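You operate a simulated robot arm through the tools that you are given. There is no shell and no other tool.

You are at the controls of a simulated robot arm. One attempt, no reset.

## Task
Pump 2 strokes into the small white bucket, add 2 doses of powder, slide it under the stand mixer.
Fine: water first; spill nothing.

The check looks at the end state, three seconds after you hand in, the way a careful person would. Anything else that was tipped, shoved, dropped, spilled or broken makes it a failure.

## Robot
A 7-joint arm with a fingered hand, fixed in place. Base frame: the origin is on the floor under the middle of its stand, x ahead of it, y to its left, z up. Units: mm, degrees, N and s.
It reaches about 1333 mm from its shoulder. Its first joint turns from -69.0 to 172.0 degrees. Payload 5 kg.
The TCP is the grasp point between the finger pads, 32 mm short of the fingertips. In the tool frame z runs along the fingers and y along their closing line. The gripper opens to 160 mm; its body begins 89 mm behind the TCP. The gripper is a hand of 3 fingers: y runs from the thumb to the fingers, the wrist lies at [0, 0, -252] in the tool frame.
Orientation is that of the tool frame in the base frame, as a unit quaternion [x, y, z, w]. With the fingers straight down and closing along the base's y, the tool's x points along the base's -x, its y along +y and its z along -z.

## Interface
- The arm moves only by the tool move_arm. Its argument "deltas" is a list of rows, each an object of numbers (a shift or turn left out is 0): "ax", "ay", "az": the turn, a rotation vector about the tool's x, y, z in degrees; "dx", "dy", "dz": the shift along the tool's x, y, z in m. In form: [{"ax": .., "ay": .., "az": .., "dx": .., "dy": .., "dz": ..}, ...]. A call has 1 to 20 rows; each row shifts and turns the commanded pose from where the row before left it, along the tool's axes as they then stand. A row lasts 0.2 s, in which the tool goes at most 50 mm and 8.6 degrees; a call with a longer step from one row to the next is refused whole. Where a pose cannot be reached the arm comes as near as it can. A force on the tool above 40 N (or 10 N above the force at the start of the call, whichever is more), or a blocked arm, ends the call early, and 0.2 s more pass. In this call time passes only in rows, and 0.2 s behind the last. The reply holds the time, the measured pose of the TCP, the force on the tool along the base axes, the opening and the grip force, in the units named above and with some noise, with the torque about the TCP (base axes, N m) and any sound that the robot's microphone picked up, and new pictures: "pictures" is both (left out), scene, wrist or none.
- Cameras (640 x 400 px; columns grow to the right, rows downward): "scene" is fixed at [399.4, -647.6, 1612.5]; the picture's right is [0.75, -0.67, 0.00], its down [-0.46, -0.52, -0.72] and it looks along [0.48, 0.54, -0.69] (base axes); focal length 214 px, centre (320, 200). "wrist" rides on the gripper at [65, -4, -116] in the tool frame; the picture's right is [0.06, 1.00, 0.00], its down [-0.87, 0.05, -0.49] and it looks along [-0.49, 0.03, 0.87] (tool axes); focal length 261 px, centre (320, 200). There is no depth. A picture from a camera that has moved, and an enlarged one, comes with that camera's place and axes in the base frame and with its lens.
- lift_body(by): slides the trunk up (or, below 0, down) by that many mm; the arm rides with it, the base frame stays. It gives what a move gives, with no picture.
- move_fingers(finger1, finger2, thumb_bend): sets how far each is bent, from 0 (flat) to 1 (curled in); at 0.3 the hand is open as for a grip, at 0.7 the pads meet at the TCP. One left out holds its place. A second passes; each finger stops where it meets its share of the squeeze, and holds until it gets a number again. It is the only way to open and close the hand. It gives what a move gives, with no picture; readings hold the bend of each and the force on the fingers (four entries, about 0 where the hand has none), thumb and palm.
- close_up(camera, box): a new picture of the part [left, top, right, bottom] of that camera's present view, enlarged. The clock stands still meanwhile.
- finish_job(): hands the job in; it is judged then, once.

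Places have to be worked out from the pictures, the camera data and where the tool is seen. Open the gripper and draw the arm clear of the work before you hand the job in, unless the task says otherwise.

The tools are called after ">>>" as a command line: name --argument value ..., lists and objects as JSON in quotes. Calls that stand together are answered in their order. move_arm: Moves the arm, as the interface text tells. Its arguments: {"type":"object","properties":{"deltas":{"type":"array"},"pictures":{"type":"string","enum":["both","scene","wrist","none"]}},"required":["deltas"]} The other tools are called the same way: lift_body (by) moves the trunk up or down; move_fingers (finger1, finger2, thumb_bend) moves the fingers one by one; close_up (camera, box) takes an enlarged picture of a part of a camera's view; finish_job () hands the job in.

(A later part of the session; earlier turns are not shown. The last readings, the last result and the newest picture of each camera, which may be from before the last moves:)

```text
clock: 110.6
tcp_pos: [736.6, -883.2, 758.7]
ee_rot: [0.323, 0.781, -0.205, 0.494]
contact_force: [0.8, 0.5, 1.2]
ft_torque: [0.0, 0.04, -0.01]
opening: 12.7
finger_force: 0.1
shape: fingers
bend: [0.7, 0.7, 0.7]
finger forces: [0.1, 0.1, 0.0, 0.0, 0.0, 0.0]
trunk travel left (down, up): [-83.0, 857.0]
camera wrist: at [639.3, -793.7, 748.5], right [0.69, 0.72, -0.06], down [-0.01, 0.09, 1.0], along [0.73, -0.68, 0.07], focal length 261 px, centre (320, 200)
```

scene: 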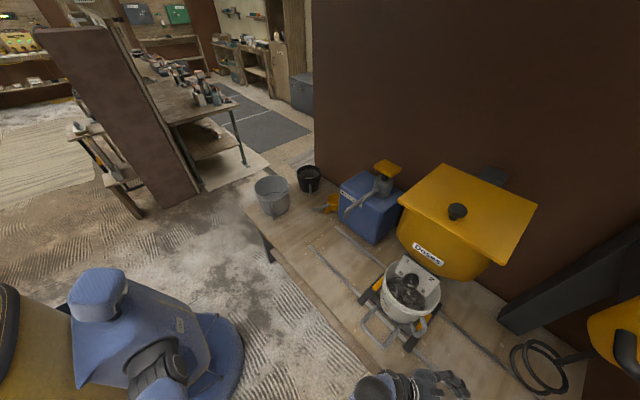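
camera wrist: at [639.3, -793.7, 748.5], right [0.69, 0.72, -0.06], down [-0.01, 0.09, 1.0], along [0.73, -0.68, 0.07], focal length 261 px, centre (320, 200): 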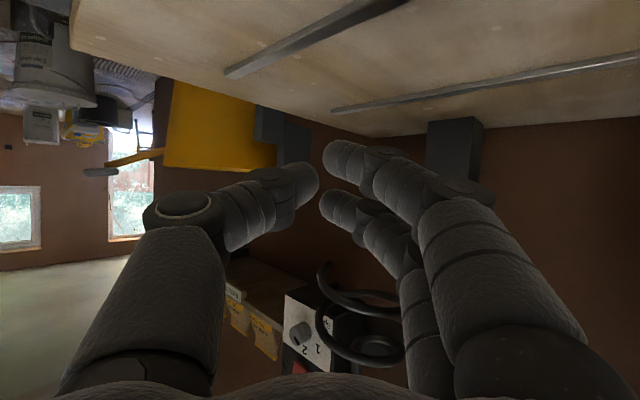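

The end pose is reachable. I take a closer look at the whisk from here to fix its position for the final bucket place.

>>> close_up --camera "wrist" --box '[260, 230, 440, 400]'

>>> close_up --camera "scene" --box '[480, 280, 640, 400]'

```text
2.35 times, centred on (350, 315) of wrist
camera zoom: at [639.3, -793.7, 748.5], right [0.69, 0.72, -0.06], down [-0.01, 0.09, 1.0], along [0.73, -0.68, 0.07], focal length 613 px, centre (249, -71)
```

zoom: 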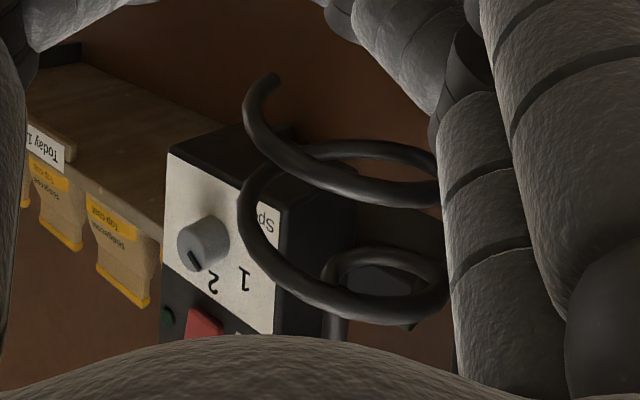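

```text
3.33 times, centred on (560, 340) of scene
camera zoom: at [399.4, -647.6, 1612.5], right [0.75, -0.67, 0.0], down [-0.46, -0.52, -0.72], along [0.48, 0.54, -0.69], focal length 715 px, centre (-480, -267)
```

zoom: 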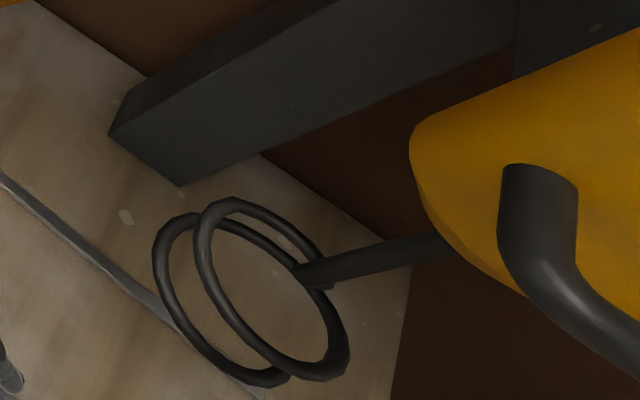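

From several views the coil axis is near y≈-956 with its lowest point about z 845, some 30 mm above the bucket rim (816). I return around the front of the bench to the +y side of the sled's loop.

>>> move_arm --deltas '[{"dx": 0.0027, "dy": -0.0272, "dz": -0.0289}, {"dx": 0.0027, "dy": -0.0272, "dz": -0.0289}, {"dx": 0.01247, "dy": 0.02922, "dz": -0.02641}, {"dx": 0.01247, "dy": 0.02922, "dz": -0.02641}, {"dx": 0.01247, "dy": 0.02922, "dz": -0.02641}, {"dx": 0.01247, "dy": 0.02922, "dz": -0.02641}, {"dx": 0.01247, "dy": 0.02922, "dz": -0.02641}, {"dx": 0.01247, "dy": 0.02922, "dz": -0.02641}, {"dx": 0.01247, "dy": 0.02922, "dz": -0.02641}, {"dx": 0.01247, "dy": 0.02922, "dz": -0.02641}, {"dx": 0.01247, "dy": 0.02922, "dz": -0.02641}, {"dx": 0.01247, "dy": 0.02922, "dz": -0.02641}]' --pictures "both"

>>> close_up --camera "scene" --box '[280, 230, 480, 390]'

```text
clock: 113.2
tcp_pos: [659.2, -472.1, 779.4]
ee_rot: [0.324, 0.781, -0.205, 0.493]
contact_force: [-0.9, 0.3, 0.0]
ft_torque: [0.02, 0.01, 0.07]
opening: 12.5
finger_force: 0.0
shape: fingers
bend: [0.7, 0.7, 0.7]
finger forces: [0.1, 0.0, 0.0, 0.1, 0.0, 0.0]
trunk travel left (down, up): [-83.0, 857.0]
camera wrist: at [562.5, -382.9, 769.3], right [0.69, 0.72, -0.06], down [-0.01, 0.09, 1.0], along [0.73, -0.68, 0.07], focal length 261 px, centre (320, 200)
```

scene: 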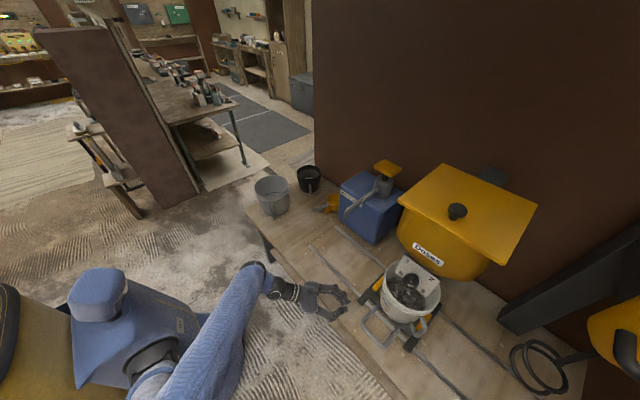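
wrist: 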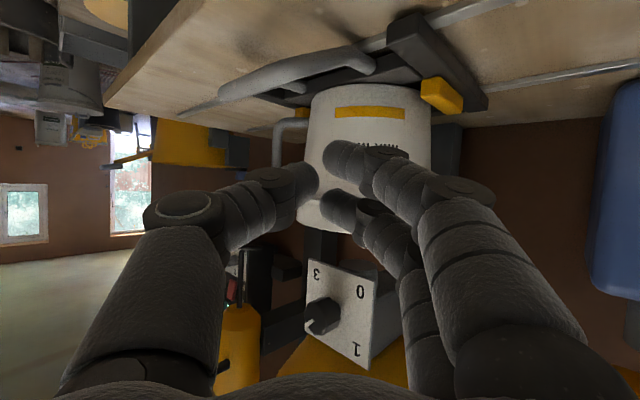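

```text
2.50 times, centred on (380, 310) of scene
camera zoom: at [399.4, -647.6, 1612.5], right [0.75, -0.67, 0.0], down [-0.46, -0.52, -0.72], along [0.48, 0.54, -0.69], focal length 536 px, centre (170, -75)
```

zoom: 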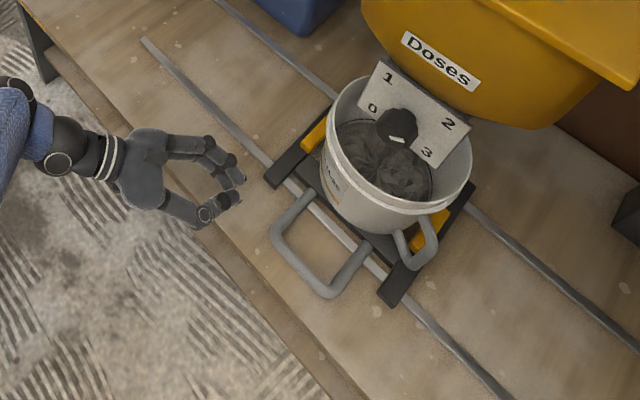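

The hand is left of the sled with a clear view of the loop. I lower to push height at about [734, -472, 670], about 30 mm away from the +y leg.

>>> move_arm --deltas '[{"dx": 0.0189, "dy": 0.01326, "dz": 0.02367}, {"dx": 0.0189, "dy": 0.01326, "dz": 0.02367}, {"dx": 0.0189, "dy": 0.01326, "dz": 0.02367}, {"dx": 0.0189, "dy": 0.01326, "dz": 0.02367}]' --pictures "both"

>>> close_up --camera "scene" --box '[280, 230, 480, 390]'

```text
clock: 114.2
tcp_pos: [734.7, -472.3, 671.2]
ee_rot: [0.323, 0.781, -0.205, 0.494]
contact_force: [-0.1, -0.6, 0.8]
ft_torque: [0.06, 0.01, 0.0]
opening: 12.5
finger_force: 0.2
shape: fingers
bend: [0.7, 0.7, 0.7]
finger forces: [0.0, 0.1, 0.0, 0.0, 0.0, 0.0]
trunk travel left (down, up): [-83.0, 857.0]
camera wrist: at [637.4, -382.6, 660.8], right [0.69, 0.72, -0.06], down [-0.01, 0.09, 1.0], along [0.73, -0.68, 0.07], focal length 261 px, centre (320, 200)
```

scene: 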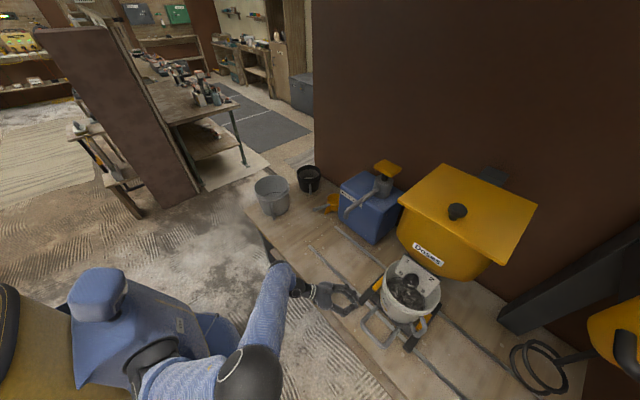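
wrist: 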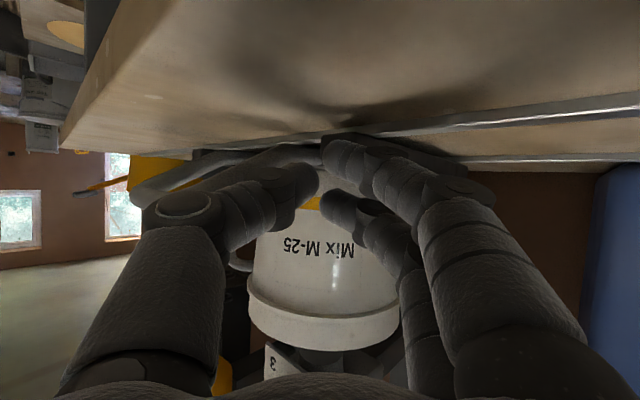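

```text
2.50 times, centred on (380, 310) of scene
camera zoom: at [399.4, -647.6, 1612.5], right [0.75, -0.67, 0.0], down [-0.46, -0.52, -0.72], along [0.48, 0.54, -0.69], focal length 536 px, centre (170, -75)
```

zoom: 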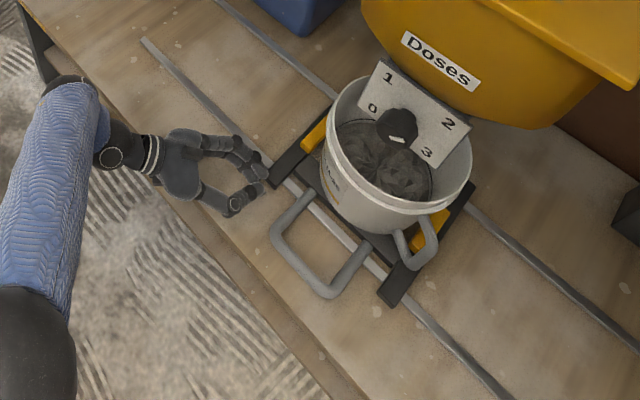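

My fingertips would meet the black frame bar (front end near x≈769) before the loop leg, so I shift back 23 mm in x to push on the leg alone, and then creep toward it.

>>> move_arm --deltas '[{"dx": 0.0034, "dy": -0.0163, "dz": -0.0164}, {"dx": -0.00151, "dy": -0.00354, "dz": 0.0032}, {"dx": -0.00151, "dy": -0.00354, "dz": 0.0032}, {"dx": -0.00151, "dy": -0.00354, "dz": 0.0032}, {"dx": -0.00151, "dy": -0.00354, "dz": 0.0032}]' --pictures "both"

>>> close_up --camera "scene" --box '[320, 250, 440, 340]'

>>> close_up --camera "wrist" --box '[180, 100, 440, 280]'

```text
clock: 115.4
tcp_pos: [710.5, -489.6, 674.1]
ee_rot: [0.323, 0.781, -0.204, 0.493]
contact_force: [0.2, 0.1, 0.1]
ft_torque: [0.04, 0.0, 0.0]
opening: 12.5
finger_force: 0.0
shape: fingers
bend: [0.7, 0.7, 0.7]
finger forces: [0.1, 0.0, 0.0, 0.0, 0.0, 0.0]
trunk travel left (down, up): [-83.0, 857.0]
camera wrist: at [614.3, -400.9, 664.3], right [0.69, 0.72, -0.06], down [-0.01, 0.09, 1.0], along [0.73, -0.68, 0.07], focal length 261 px, centre (320, 200)
```

scene: 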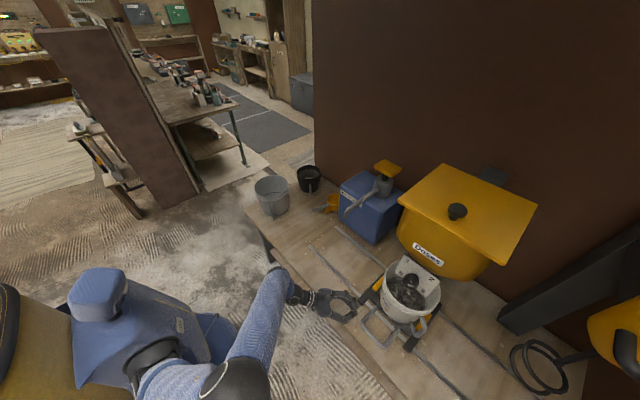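
wrist: 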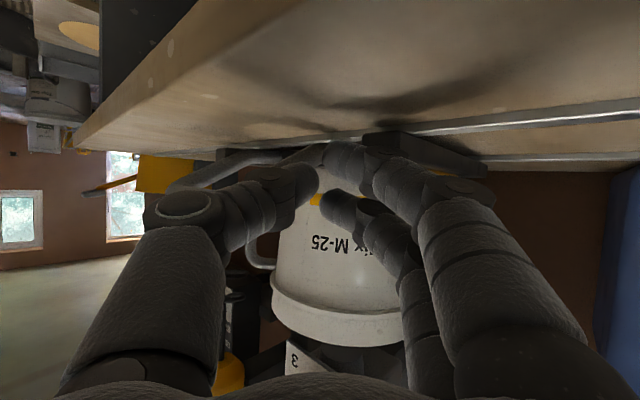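

```text
4.44 times, centred on (380, 295) of scene
camera zoom: at [399.4, -647.6, 1612.5], right [0.75, -0.67, 0.0], down [-0.46, -0.52, -0.72], along [0.48, 0.54, -0.69], focal length 953 px, centre (53, -222)
```

zoom: 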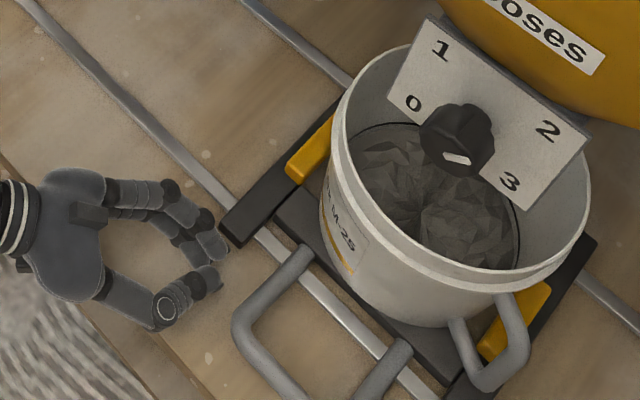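

```text
2.22 times, centred on (310, 190) of wrist
camera zoom: at [614.3, -400.9, 664.3], right [0.69, 0.72, -0.06], down [-0.01, 0.09, 1.0], along [0.73, -0.68, 0.07], focal length 579 px, centre (342, 222)
```

zoom: 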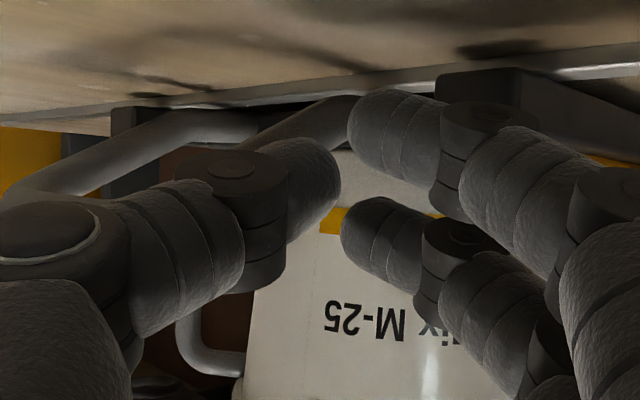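

The thumb tip should meet the straight part of the leg in about 16 mm, and the fingers clear the frame bar. I nudge 5 mm back in x and creep on in -y until contact.

>>> move_arm --deltas '[{"dx": 0.0015, "dy": -0.0035, "dz": -0.0032}, {"dx": -0.00121, "dy": -0.00283, "dz": 0.00256}, {"dx": -0.00121, "dy": -0.00283, "dz": 0.00256}, {"dx": -0.00121, "dy": -0.00283, "dz": 0.00256}, {"dx": -0.00121, "dy": -0.00283, "dz": 0.00256}, {"dx": -0.00121, "dy": -0.00283, "dz": 0.00256}, {"dx": -0.00121, "dy": -0.00283, "dz": 0.00256}]' --pictures "both"

>>> close_up --camera "scene" --box '[320, 250, 440, 340]'

>>> close_up --camera "wrist" --box '[180, 100, 440, 280]'

```text
clock: 117.0
tcp_pos: [706.0, -513.5, 673.9]
ee_rot: [0.324, 0.781, -0.205, 0.493]
contact_force: [0.3, 1.3, 0.0]
ft_torque: [0.04, 0.0, 0.0]
opening: 12.0
finger_force: 0.5
shape: fingers
bend: [0.7, 0.7, 0.7]
finger forces: [0.1, 0.0, 0.1, 0.0, 0.9, 0.0]
trunk travel left (down, up): [-83.0, 857.0]
camera wrist: at [609.4, -424.5, 664.3], right [0.69, 0.72, -0.06], down [-0.01, 0.09, 1.0], along [0.73, -0.68, 0.07], focal length 261 px, centre (320, 200)
```

scene: 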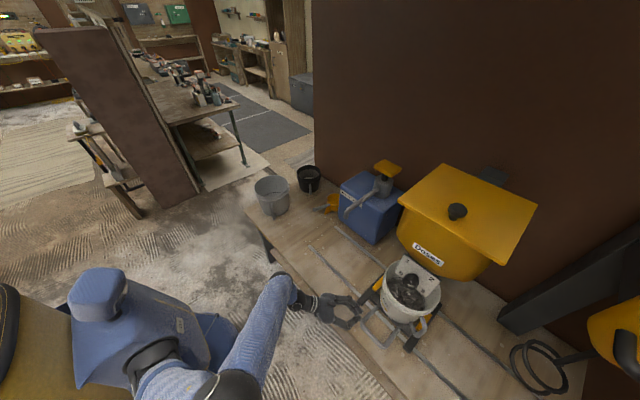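
wrist: 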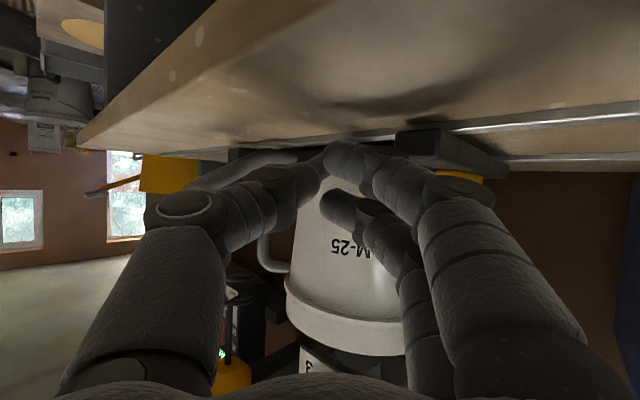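

```text
4.44 times, centred on (380, 295) of scene
camera zoom: at [399.4, -647.6, 1612.5], right [0.75, -0.67, 0.0], down [-0.46, -0.52, -0.72], along [0.48, 0.54, -0.69], focal length 953 px, centre (53, -222)
```

zoom: 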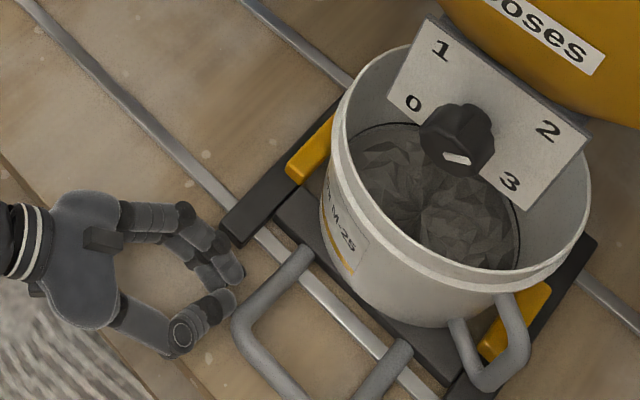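

```text
2.22 times, centred on (310, 190) of wrist
camera zoom: at [609.4, -424.5, 664.3], right [0.69, 0.72, -0.06], down [-0.01, 0.09, 1.0], along [0.73, -0.68, 0.07], focal length 579 px, centre (342, 222)
```

zoom: 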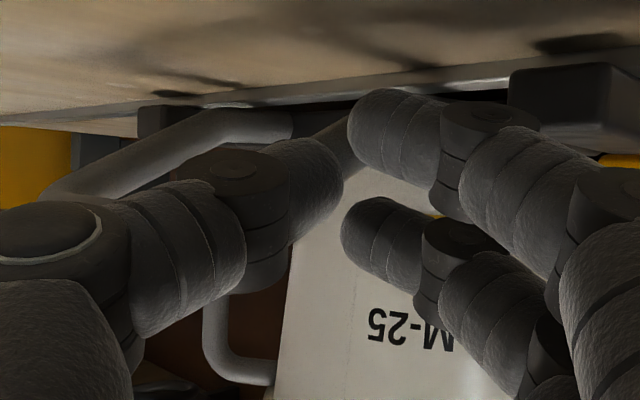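

Contact with the leg (about 1 N on the thumb) at TCP y = -513.5 with the sled at -610. I push gently 30 mm and verify that the sled follows straight.

>>> move_arm --deltas '[{"dx": -0.0006, "dy": -0.00141, "dz": 0.00128}, {"dx": -0.00121, "dy": -0.00283, "dz": 0.00256}, {"dx": -0.00151, "dy": -0.00354, "dz": 0.0032}, {"dx": -0.00181, "dy": -0.00424, "dz": 0.00384}, {"dx": -0.00181, "dy": -0.00424, "dz": 0.00384}, {"dx": -0.00121, "dy": -0.00283, "dz": 0.00256}, {"dx": -0.0006, "dy": -0.00141, "dz": 0.00128}]' --pictures "both"

>>> close_up --camera "scene" --box '[320, 250, 440, 340]'

```text
clock: 118.6
tcp_pos: [706.3, -543.1, 674.3]
ee_rot: [0.323, 0.781, -0.204, 0.494]
contact_force: [-0.3, 2.1, -0.1]
ft_torque: [0.02, 0.0, 0.05]
opening: 11.1
finger_force: 1.0
shape: fingers
bend: [0.7, 0.7, 0.71]
finger forces: [0.0, 0.0, 0.0, 0.0, 1.0, 0.0]
trunk travel left (down, up): [-83.0, 857.0]
camera wrist: at [609.4, -453.5, 664.2], right [0.69, 0.72, -0.06], down [-0.01, 0.09, 1.0], along [0.73, -0.68, 0.07], focal length 261 px, centre (320, 200)
```

scene: 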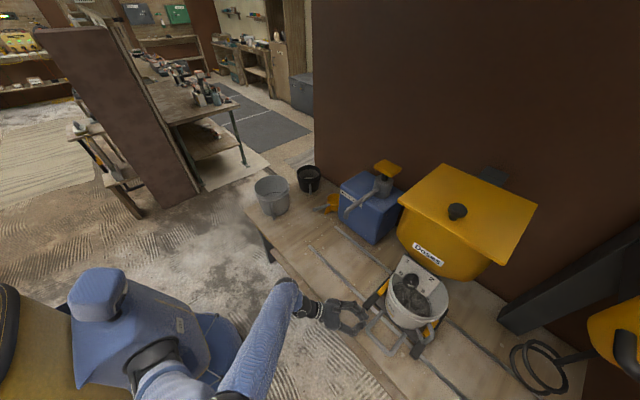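
wrist: 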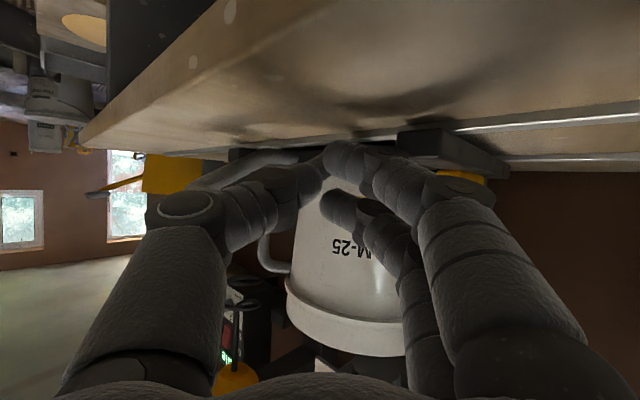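

```text
4.44 times, centred on (380, 295) of scene
camera zoom: at [399.4, -647.6, 1612.5], right [0.75, -0.67, 0.0], down [-0.46, -0.52, -0.72], along [0.48, 0.54, -0.69], focal length 953 px, centre (53, -222)
```

zoom: 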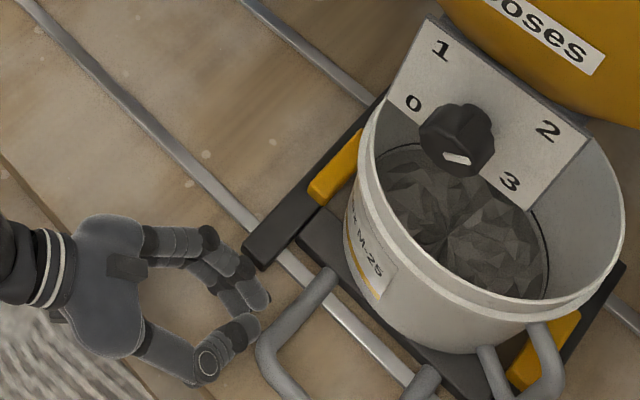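

The sled slides easily with only 1–2 N. I continue pushing at about 30 mm/s with soft ramps, 115 mm in this call.

>>> move_arm --deltas '[{"dx": -0.00091, "dy": -0.00212, "dz": 0.00192}, {"dx": -0.00151, "dy": -0.00354, "dz": 0.0032}, {"dx": -0.00196, "dy": -0.0046, "dz": 0.00416}, {"dx": -0.00196, "dy": -0.0046, "dz": 0.00416}, {"dx": -0.00196, "dy": -0.0046, "dz": 0.00416}, {"dx": -0.00196, "dy": -0.0046, "dz": 0.00416}, {"dx": -0.00196, "dy": -0.0046, "dz": 0.00416}, {"dx": -0.00196, "dy": -0.0046, "dz": 0.00416}, {"dx": -0.00196, "dy": -0.0046, "dz": 0.00416}, {"dx": -0.00196, "dy": -0.0046, "dz": 0.00416}, {"dx": -0.00196, "dy": -0.0046, "dz": 0.00416}, {"dx": -0.00196, "dy": -0.0046, "dz": 0.00416}, {"dx": -0.00196, "dy": -0.0046, "dz": 0.00416}, {"dx": -0.00196, "dy": -0.0046, "dz": 0.00416}, {"dx": -0.00196, "dy": -0.0046, "dz": 0.00416}, {"dx": -0.00196, "dy": -0.0046, "dz": 0.00416}, {"dx": -0.00196, "dy": -0.0046, "dz": 0.00416}, {"dx": -0.00151, "dy": -0.00354, "dz": 0.0032}, {"dx": -0.00091, "dy": -0.00212, "dz": 0.00192}, {"dx": -0.0006, "dy": -0.00141, "dz": 0.00128}]' --pictures "both"

>>> close_up --camera "scene" --box '[340, 250, 500, 370]'

```text
clock: 122.8
tcp_pos: [707.4, -659.5, 673.8]
ee_rot: [0.322, 0.781, -0.205, 0.494]
contact_force: [0.6, 1.1, 0.0]
ft_torque: [0.01, 0.03, 0.01]
opening: 11.6
finger_force: 0.7
shape: fingers
bend: [0.7, 0.7, 0.7]
finger forces: [0.0, 0.1, 0.1, 0.0, 0.5, 0.1]
trunk travel left (down, up): [-83.0, 857.0]
camera wrist: at [610.8, -569.6, 664.1], right [0.69, 0.72, -0.06], down [-0.01, 0.09, 1.0], along [0.73, -0.68, 0.07], focal length 261 px, centre (320, 200)
```

scene: 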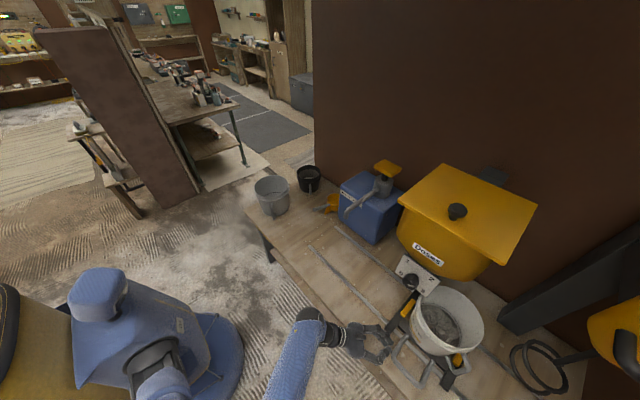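
wrist: 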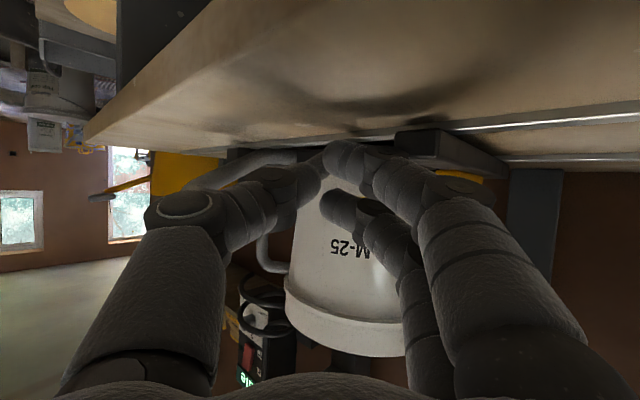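

```text
3.33 times, centred on (420, 310) of scene
camera zoom: at [399.4, -647.6, 1612.5], right [0.75, -0.67, 0.0], down [-0.46, -0.52, -0.72], along [0.48, 0.54, -0.69], focal length 715 px, centre (-13, -167)
```

zoom: 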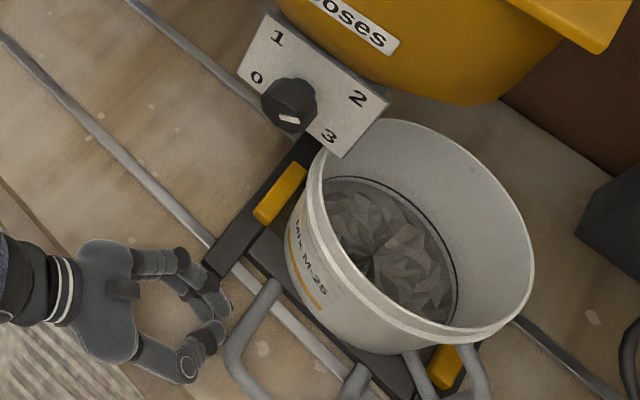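

The sled is at y≈-755 and everything stays inside the bucket. Another 115 mm of the same push.

>>> move_arm --deltas '[{"dx": -0.00091, "dy": -0.00212, "dz": 0.00192}, {"dx": -0.00151, "dy": -0.00354, "dz": 0.0032}, {"dx": -0.00196, "dy": -0.0046, "dz": 0.00416}, {"dx": -0.00196, "dy": -0.0046, "dz": 0.00416}, {"dx": -0.00196, "dy": -0.0046, "dz": 0.00416}, {"dx": -0.00196, "dy": -0.0046, "dz": 0.00416}, {"dx": -0.00196, "dy": -0.0046, "dz": 0.00416}, {"dx": -0.00196, "dy": -0.0046, "dz": 0.00416}, {"dx": -0.00196, "dy": -0.0046, "dz": 0.00416}, {"dx": -0.00196, "dy": -0.0046, "dz": 0.00416}, {"dx": -0.00196, "dy": -0.0046, "dz": 0.00416}, {"dx": -0.00196, "dy": -0.0046, "dz": 0.00416}, {"dx": -0.00196, "dy": -0.0046, "dz": 0.00416}, {"dx": -0.00196, "dy": -0.0046, "dz": 0.00416}, {"dx": -0.00196, "dy": -0.0046, "dz": 0.00416}, {"dx": -0.00196, "dy": -0.0046, "dz": 0.00416}, {"dx": -0.00196, "dy": -0.0046, "dz": 0.00416}, {"dx": -0.00151, "dy": -0.00354, "dz": 0.0032}, {"dx": -0.00091, "dy": -0.00212, "dz": 0.00192}, {"dx": -0.0006, "dy": -0.00141, "dz": 0.00128}]' --pictures "both"

>>> close_up --camera "scene" --box '[400, 260, 580, 400]'

>>> close_up --camera "wrist" --box '[180, 200, 440, 400]'

```text
clock: 127.0
tcp_pos: [707.2, -775.5, 675.1]
ee_rot: [0.323, 0.781, -0.205, 0.494]
contact_force: [0.7, 1.8, -1.5]
ft_torque: [-0.01, -0.01, 0.04]
opening: 11.3
finger_force: 0.8
shape: fingers
bend: [0.7, 0.7, 0.7]
finger forces: [0.0, 0.0, 0.0, 0.1, 0.9, 0.0]
trunk travel left (down, up): [-83.0, 857.0]
camera wrist: at [611.0, -685.6, 664.0], right [0.69, 0.72, -0.06], down [-0.01, 0.09, 1.0], along [0.73, -0.68, 0.07], focal length 261 px, centre (320, 200)
```

scene: 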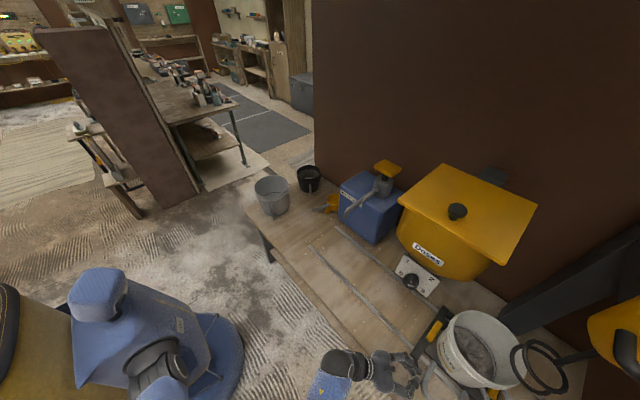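
wrist: 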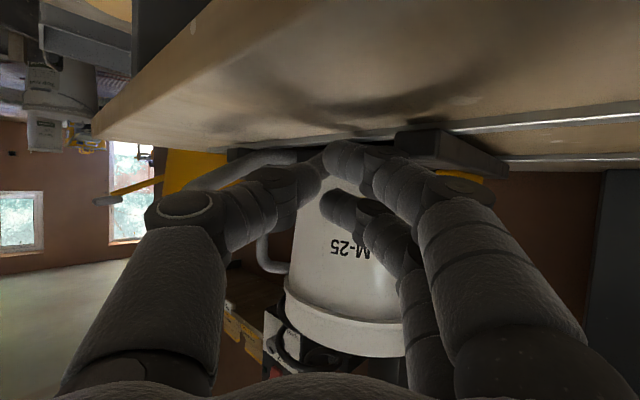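

```text
2.86 times, centred on (490, 330) of scene
camera zoom: at [399.4, -647.6, 1612.5], right [0.75, -0.67, 0.0], down [-0.46, -0.52, -0.72], along [0.48, 0.54, -0.69], focal length 613 px, centre (-166, -171)
```

zoom: 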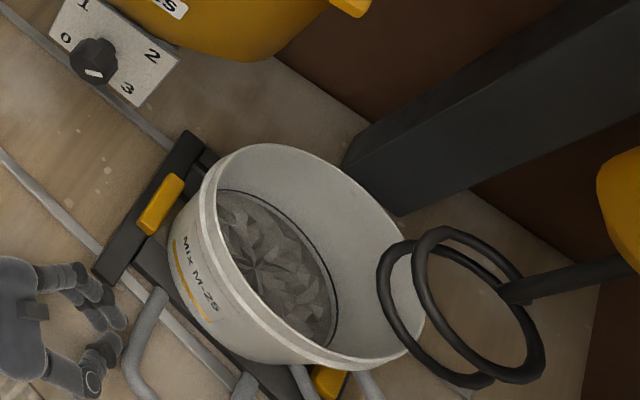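

```text
2.00 times, centred on (310, 300) of wrist
camera zoom: at [611.0, -685.6, 664.0], right [0.69, 0.72, -0.06], down [-0.01, 0.09, 1.0], along [0.73, -0.68, 0.07], focal length 521 px, centre (340, 0)
```

zoom: 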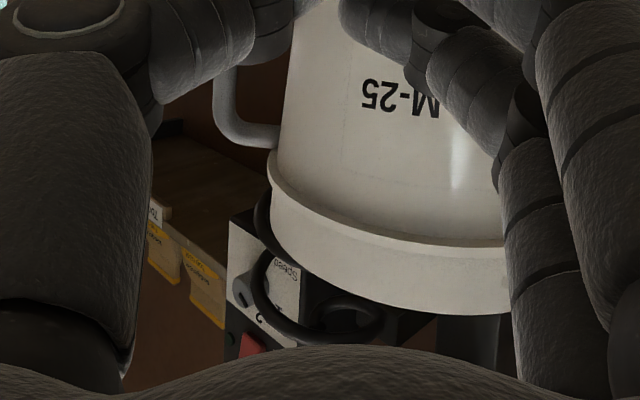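

The bucket is at y≈-872 and its rim passes under the coil with about 30 mm to spare and no extra force. I push 60 mm more, slower, and check the alignment with the coil.

>>> move_arm --deltas '[{"dx": -0.00091, "dy": -0.00212, "dz": 0.00192}, {"dx": -0.00151, "dy": -0.00354, "dz": 0.0032}, {"dx": -0.00151, "dy": -0.00354, "dz": 0.0032}, {"dx": -0.00151, "dy": -0.00354, "dz": 0.0032}, {"dx": -0.00151, "dy": -0.00354, "dz": 0.0032}, {"dx": -0.00151, "dy": -0.00354, "dz": 0.0032}, {"dx": -0.00151, "dy": -0.00354, "dz": 0.0032}, {"dx": -0.00151, "dy": -0.00354, "dz": 0.0032}, {"dx": -0.00151, "dy": -0.00354, "dz": 0.0032}, {"dx": -0.00151, "dy": -0.00354, "dz": 0.0032}, {"dx": -0.00151, "dy": -0.00354, "dz": 0.0032}, {"dx": -0.00121, "dy": -0.00283, "dz": 0.00256}, {"dx": -0.00091, "dy": -0.00212, "dz": 0.00192}]' --pictures "both"

>>> close_up --camera "scene" --box '[440, 270, 620, 400]'

>>> close_up --camera "wrist" --box '[180, 200, 440, 400]'

```text
clock: 129.8
tcp_pos: [707.6, -836.3, 673.0]
ee_rot: [0.323, 0.781, -0.205, 0.493]
contact_force: [0.4, 0.4, -0.4]
ft_torque: [0.06, -0.01, -0.03]
opening: 12.0
finger_force: 0.0
shape: fingers
bend: [0.7, 0.7, 0.7]
finger forces: [0.0, 0.0, 0.0, 0.1, 0.6, 0.0]
trunk travel left (down, up): [-83.0, 857.0]
camera wrist: at [611.0, -745.6, 663.7], right [0.69, 0.72, -0.06], down [-0.01, 0.09, 1.0], along [0.73, -0.68, 0.07], focal length 261 px, centre (320, 200)
```

scene: 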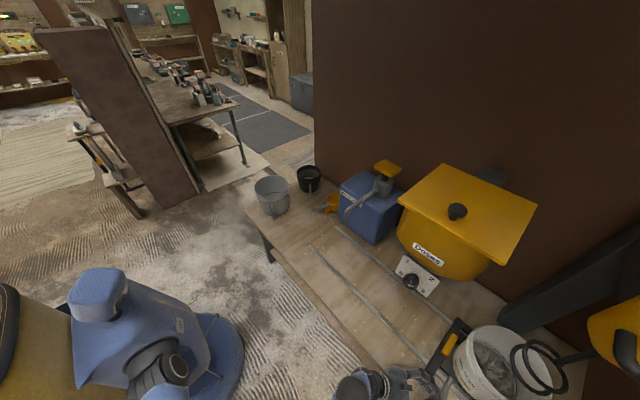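
wrist: 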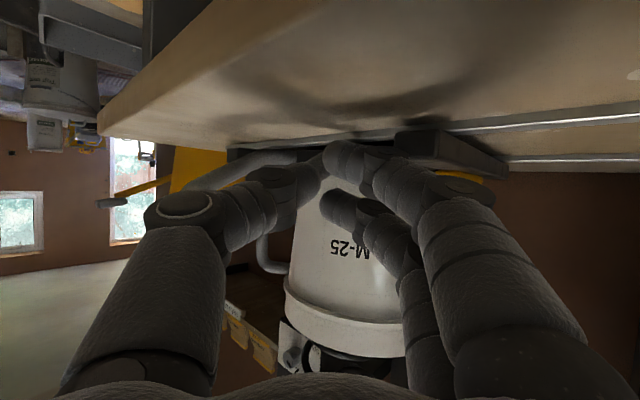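

```text
3.08 times, centred on (530, 335) of scene
camera zoom: at [399.4, -647.6, 1612.5], right [0.75, -0.67, 0.0], down [-0.46, -0.52, -0.72], along [0.48, 0.54, -0.69], focal length 660 px, centre (-326, -215)
```

zoom: 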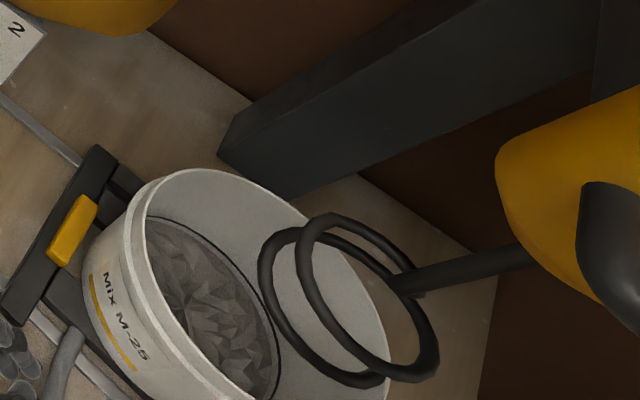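

```text
2.00 times, centred on (310, 300) of wrist
camera zoom: at [611.0, -745.6, 663.7], right [0.69, 0.72, -0.06], down [-0.01, 0.09, 1.0], along [0.73, -0.68, 0.07], focal length 521 px, centre (340, 0)
```

zoom: 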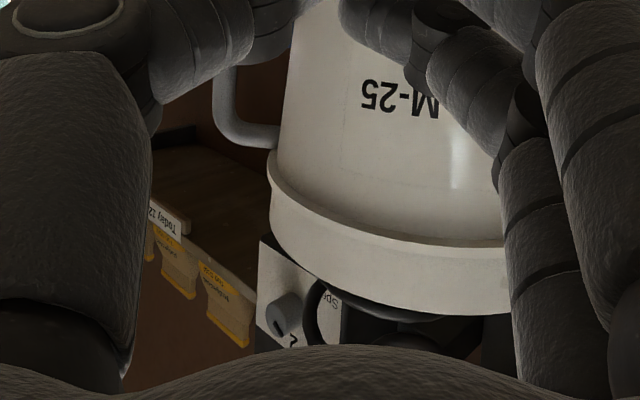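

Coil axis from this view: about y -958. The bucket is at about -933, so I push the remaining 25 mm gently.

>>> move_arm --deltas '[{"dx": -0.00091, "dy": -0.00212, "dz": 0.00192}, {"dx": -0.00151, "dy": -0.00354, "dz": 0.0032}, {"dx": -0.00151, "dy": -0.00354, "dz": 0.0032}, {"dx": -0.00151, "dy": -0.00354, "dz": 0.0032}, {"dx": -0.00121, "dy": -0.00283, "dz": 0.00256}, {"dx": -0.00066, "dy": -0.00156, "dz": 0.00141}, {"dx": -0.0003, "dy": -0.00071, "dz": 0.00064}]' --pictures "both"

>>> close_up --camera "scene" --box '[440, 270, 640, 400]'

>>> close_up --camera "wrist" --box '[180, 200, 440, 400]'

```text
clock: 131.4
tcp_pos: [708.0, -859.4, 673.4]
ee_rot: [0.323, 0.781, -0.205, 0.493]
contact_force: [0.3, -0.3, -0.1]
ft_torque: [-0.02, 0.0, 0.0]
opening: 12.1
finger_force: 0.0
shape: fingers
bend: [0.7, 0.7, 0.7]
finger forces: [0.0, 0.0, 0.1, 0.0, 0.0, 0.0]
trunk travel left (down, up): [-83.0, 857.0]
camera wrist: at [611.3, -770.4, 663.6], right [0.69, 0.72, -0.06], down [-0.01, 0.09, 1.0], along [0.73, -0.68, 0.07], focal length 261 px, centre (320, 200)
```

scene: 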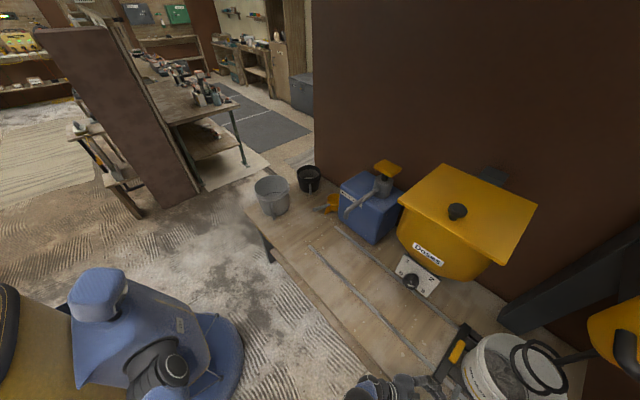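
wrist: 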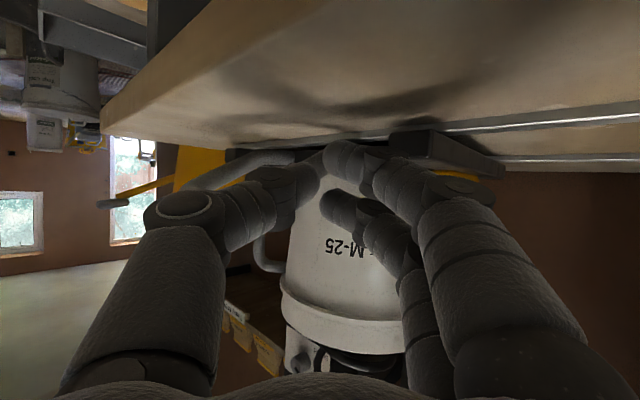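

```text
3.08 times, centred on (540, 335) of scene
camera zoom: at [399.4, -647.6, 1612.5], right [0.75, -0.67, 0.0], down [-0.46, -0.52, -0.72], along [0.48, 0.54, -0.69], focal length 660 px, centre (-357, -215)
```

zoom: 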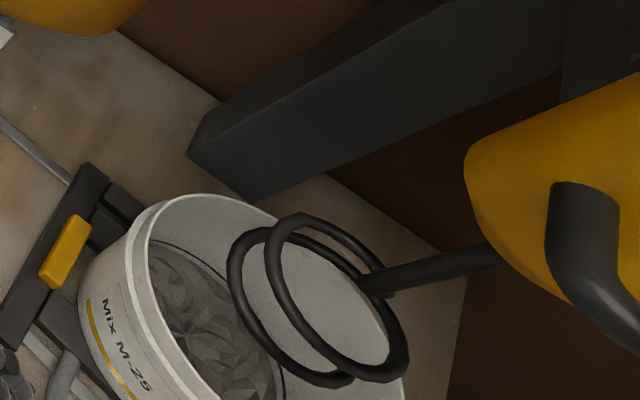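

```text
2.00 times, centred on (310, 300) of wrist
camera zoom: at [611.3, -770.4, 663.6], right [0.69, 0.72, -0.06], down [-0.01, 0.09, 1.0], along [0.73, -0.68, 0.07], focal length 521 px, centre (340, 0)
```

zoom: 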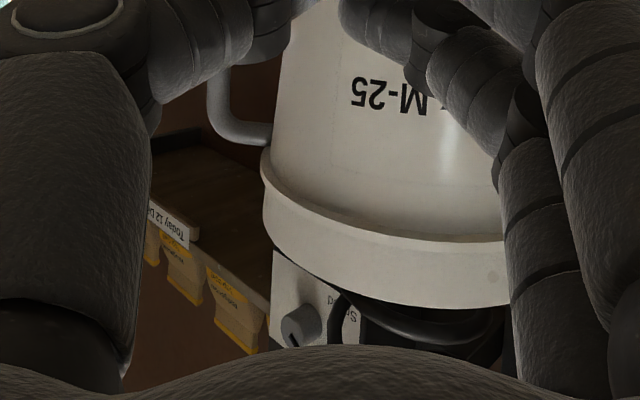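

The contact has eased off: the sled sits a few mm ahead of my fingers, as if it settled at the station. I back the hand away to +y, then away from the bench, and check the alignment from the front.

>>> move_arm --deltas '[{"dx": 0.00302, "dy": 0.00707, "dz": -0.0064}, {"dx": 0.00604, "dy": 0.01414, "dz": -0.0128}, {"dx": 0.00604, "dy": 0.01414, "dz": -0.0128}, {"dx": -0.0026, "dy": -0.0212, "dz": -0.0278}, {"dx": -0.0026, "dy": -0.0212, "dz": -0.0278}, {"dx": -0.0026, "dy": -0.0212, "dz": -0.0278}, {"dx": -0.0026, "dy": -0.0212, "dz": -0.0278}]' --pictures "both"

>>> close_up --camera "scene" --box '[440, 270, 640, 400]'

>>> close_up --camera "wrist" --box '[180, 100, 440, 400]'

```text
clock: 132.4
tcp_pos: [682.5, -810.0, 646.8]
ee_rot: [0.316, 0.793, -0.221, 0.471]
contact_force: [-0.9, -0.2, 22.4]
ft_torque: [-0.28, 0.05, -0.01]
opening: 5.9
finger_force: 14.9
shape: fingers
bend: [0.78, 0.7, 0.7]
finger forces: [29.3, 0.1, 0.0, 0.0, 0.0, 0.0]
trunk travel left (down, up): [-83.0, 857.0]
stopped in row 5: the force on the tool passed its limit at 140 N (the readings are from after the stop); the commanded pose is now the measured one
camera wrist: at [584.9, -720.2, 642.2], right [0.69, 0.72, -0.11], down [0.05, 0.1, 0.99], along [0.72, -0.69, 0.04], focal length 261 px, centre (320, 200)
```

scene: 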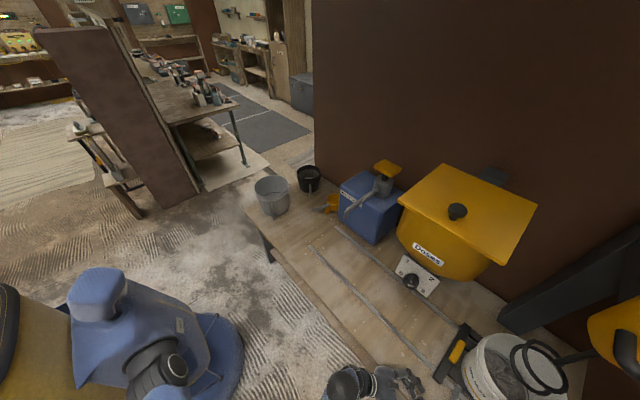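
wrist: 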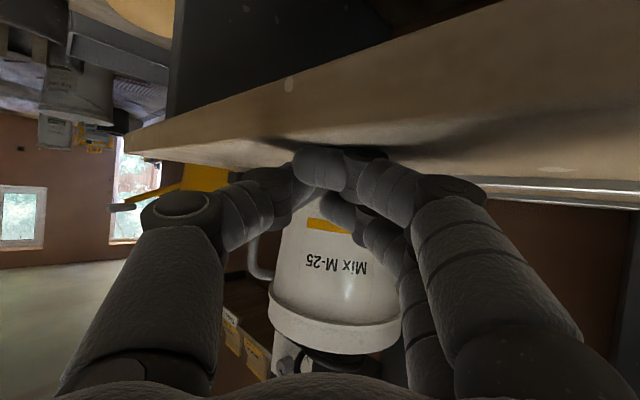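

```text
3.08 times, centred on (540, 335) of scene
camera zoom: at [399.4, -647.6, 1612.5], right [0.75, -0.67, 0.0], down [-0.46, -0.52, -0.72], along [0.48, 0.54, -0.69], focal length 660 px, centre (-357, -215)
```

zoom: 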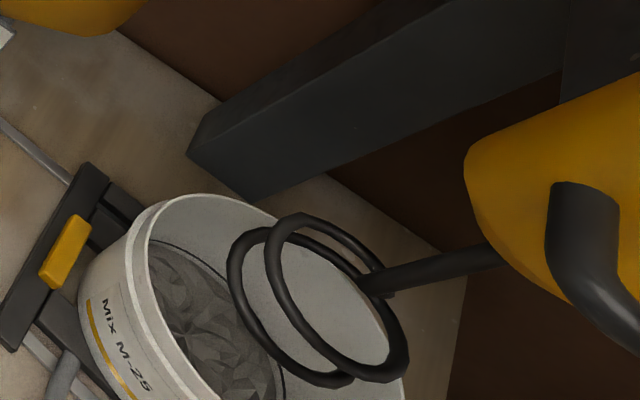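

```text
1.33 times, centred on (310, 250) of wrist
camera zoom: at [584.9, -720.2, 642.2], right [0.69, 0.72, -0.11], down [0.05, 0.1, 0.99], along [0.72, -0.69, 0.04], focal length 348 px, centre (333, 133)
```

zoom: 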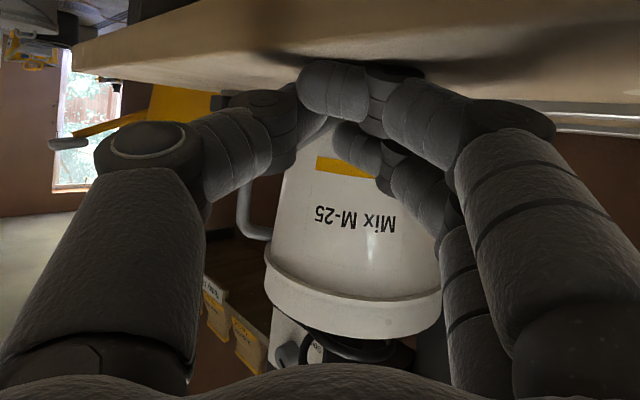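

Backing out, the hand dipped and finger 1 pressed on the bench top (stopped by force); bucket, sled and coil look unchanged. I lift straight up in small steps and check that the arm follows.

>>> move_arm --deltas '[{"dx": -0.00443, "dy": -0.00027, "dz": -0.00229}, {"dx": -0.00443, "dy": -0.00027, "dz": -0.00229}, {"dx": -0.00665, "dy": -0.0004, "dz": -0.00343}, {"dx": -0.00887, "dy": -0.00053, "dz": -0.00457}]' --pictures "both"

```text
clock: 133.4
tcp_pos: [682.1, -811.3, 667.0]
ee_rot: [0.316, 0.796, -0.221, 0.467]
contact_force: [0.6, -0.7, 0.9]
ft_torque: [0.01, 0.01, 0.0]
opening: 12.2
finger_force: 0.0
shape: fingers
bend: [0.7, 0.7, 0.7]
finger forces: [0.1, 0.0, 0.0, 0.0, 0.0, 0.1]
trunk travel left (down, up): [-83.0, 857.0]
camera wrist: at [585.3, -721.1, 663.4], right [0.69, 0.72, -0.11], down [0.06, 0.1, 0.99], along [0.72, -0.69, 0.03], focal length 261 px, centre (320, 200)
```

scene: 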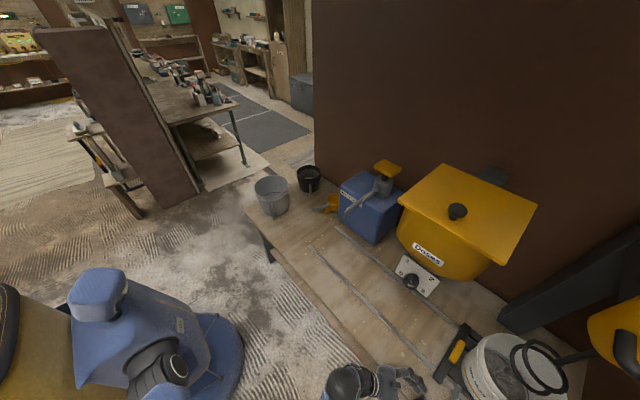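
wrist: 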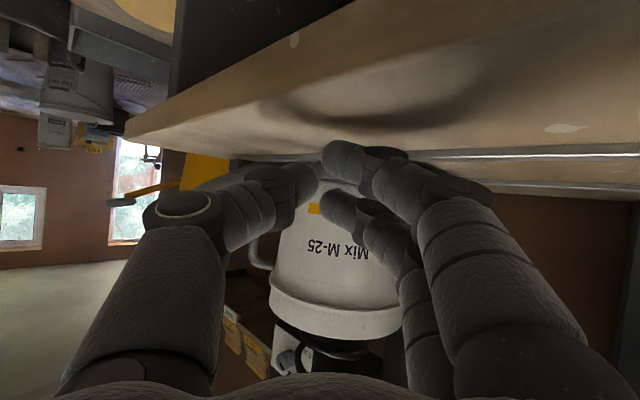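

The arm follows again and nothing is touched. I continue straight up to about z 770.

>>> move_arm --deltas '[{"dx": -0.0089, "dy": -0.0005, "dz": -0.0045}, {"dx": -0.0133, "dy": -0.0008, "dz": -0.0068}, {"dx": -0.0177, "dy": -0.001, "dz": -0.0091}, {"dx": -0.0177, "dy": -0.001, "dz": -0.0091}, {"dx": -0.0177, "dy": -0.001, "dz": -0.0091}, {"dx": -0.0177, "dy": -0.001, "dz": -0.0091}]' --pictures "both"

```text
clock: 134.8
tcp_pos: [682.6, -811.4, 773.5]
ee_rot: [0.317, 0.795, -0.221, 0.468]
contact_force: [-0.2, 0.0, 0.2]
ft_torque: [0.01, -0.04, -0.01]
opening: 12.1
finger_force: 0.1
shape: fingers
bend: [0.7, 0.7, 0.7]
finger forces: [0.0, 0.0, 0.1, 0.1, 0.0, 0.1]
trunk travel left (down, up): [-83.0, 857.0]
camera wrist: at [585.8, -721.4, 769.3], right [0.69, 0.72, -0.11], down [0.06, 0.1, 0.99], along [0.73, -0.69, 0.03], focal length 261 px, centre (320, 200)
```

scene: 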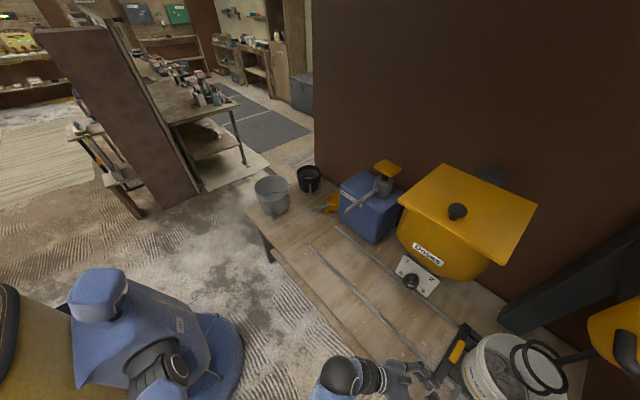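
wrist: 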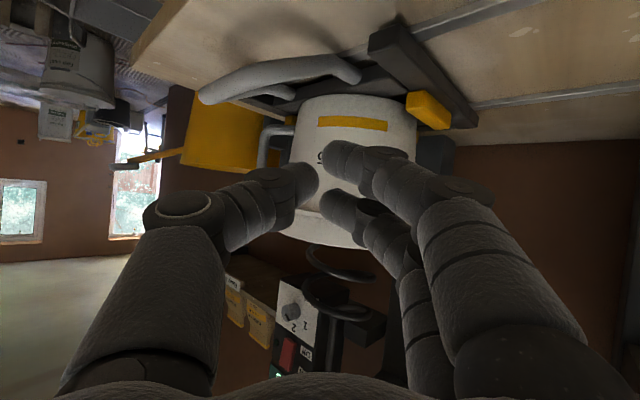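

Clear of everything now. I take a close look at bucket and coil from here and with the scene camera to judge the alignment.

>>> close_up --camera "wrist" --box '[200, 60, 480, 380]'

>>> close_up --camera "scene" --box '[400, 280, 640, 400]'

```text
1.25 times, centred on (340, 220) of wrist
camera zoom: at [585.8, -721.4, 769.3], right [0.69, 0.72, -0.11], down [0.06, 0.1, 0.99], along [0.73, -0.69, 0.03], focal length 326 px, centre (295, 175)
```

zoom: 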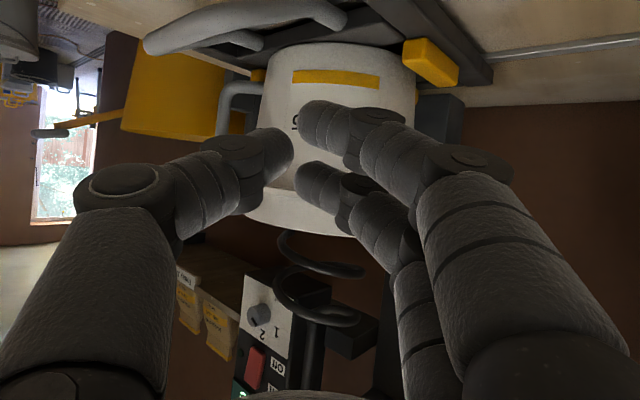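

```text
2.67 times, centred on (520, 340) of scene
camera zoom: at [399.4, -647.6, 1612.5], right [0.75, -0.67, 0.0], down [-0.46, -0.52, -0.72], along [0.48, 0.54, -0.69], focal length 572 px, centre (-213, -173)
```

zoom: 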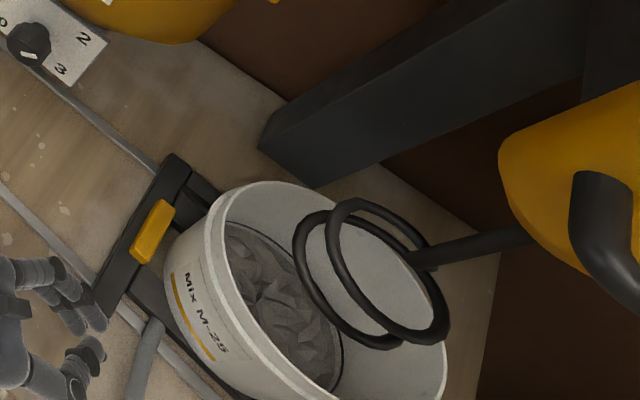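

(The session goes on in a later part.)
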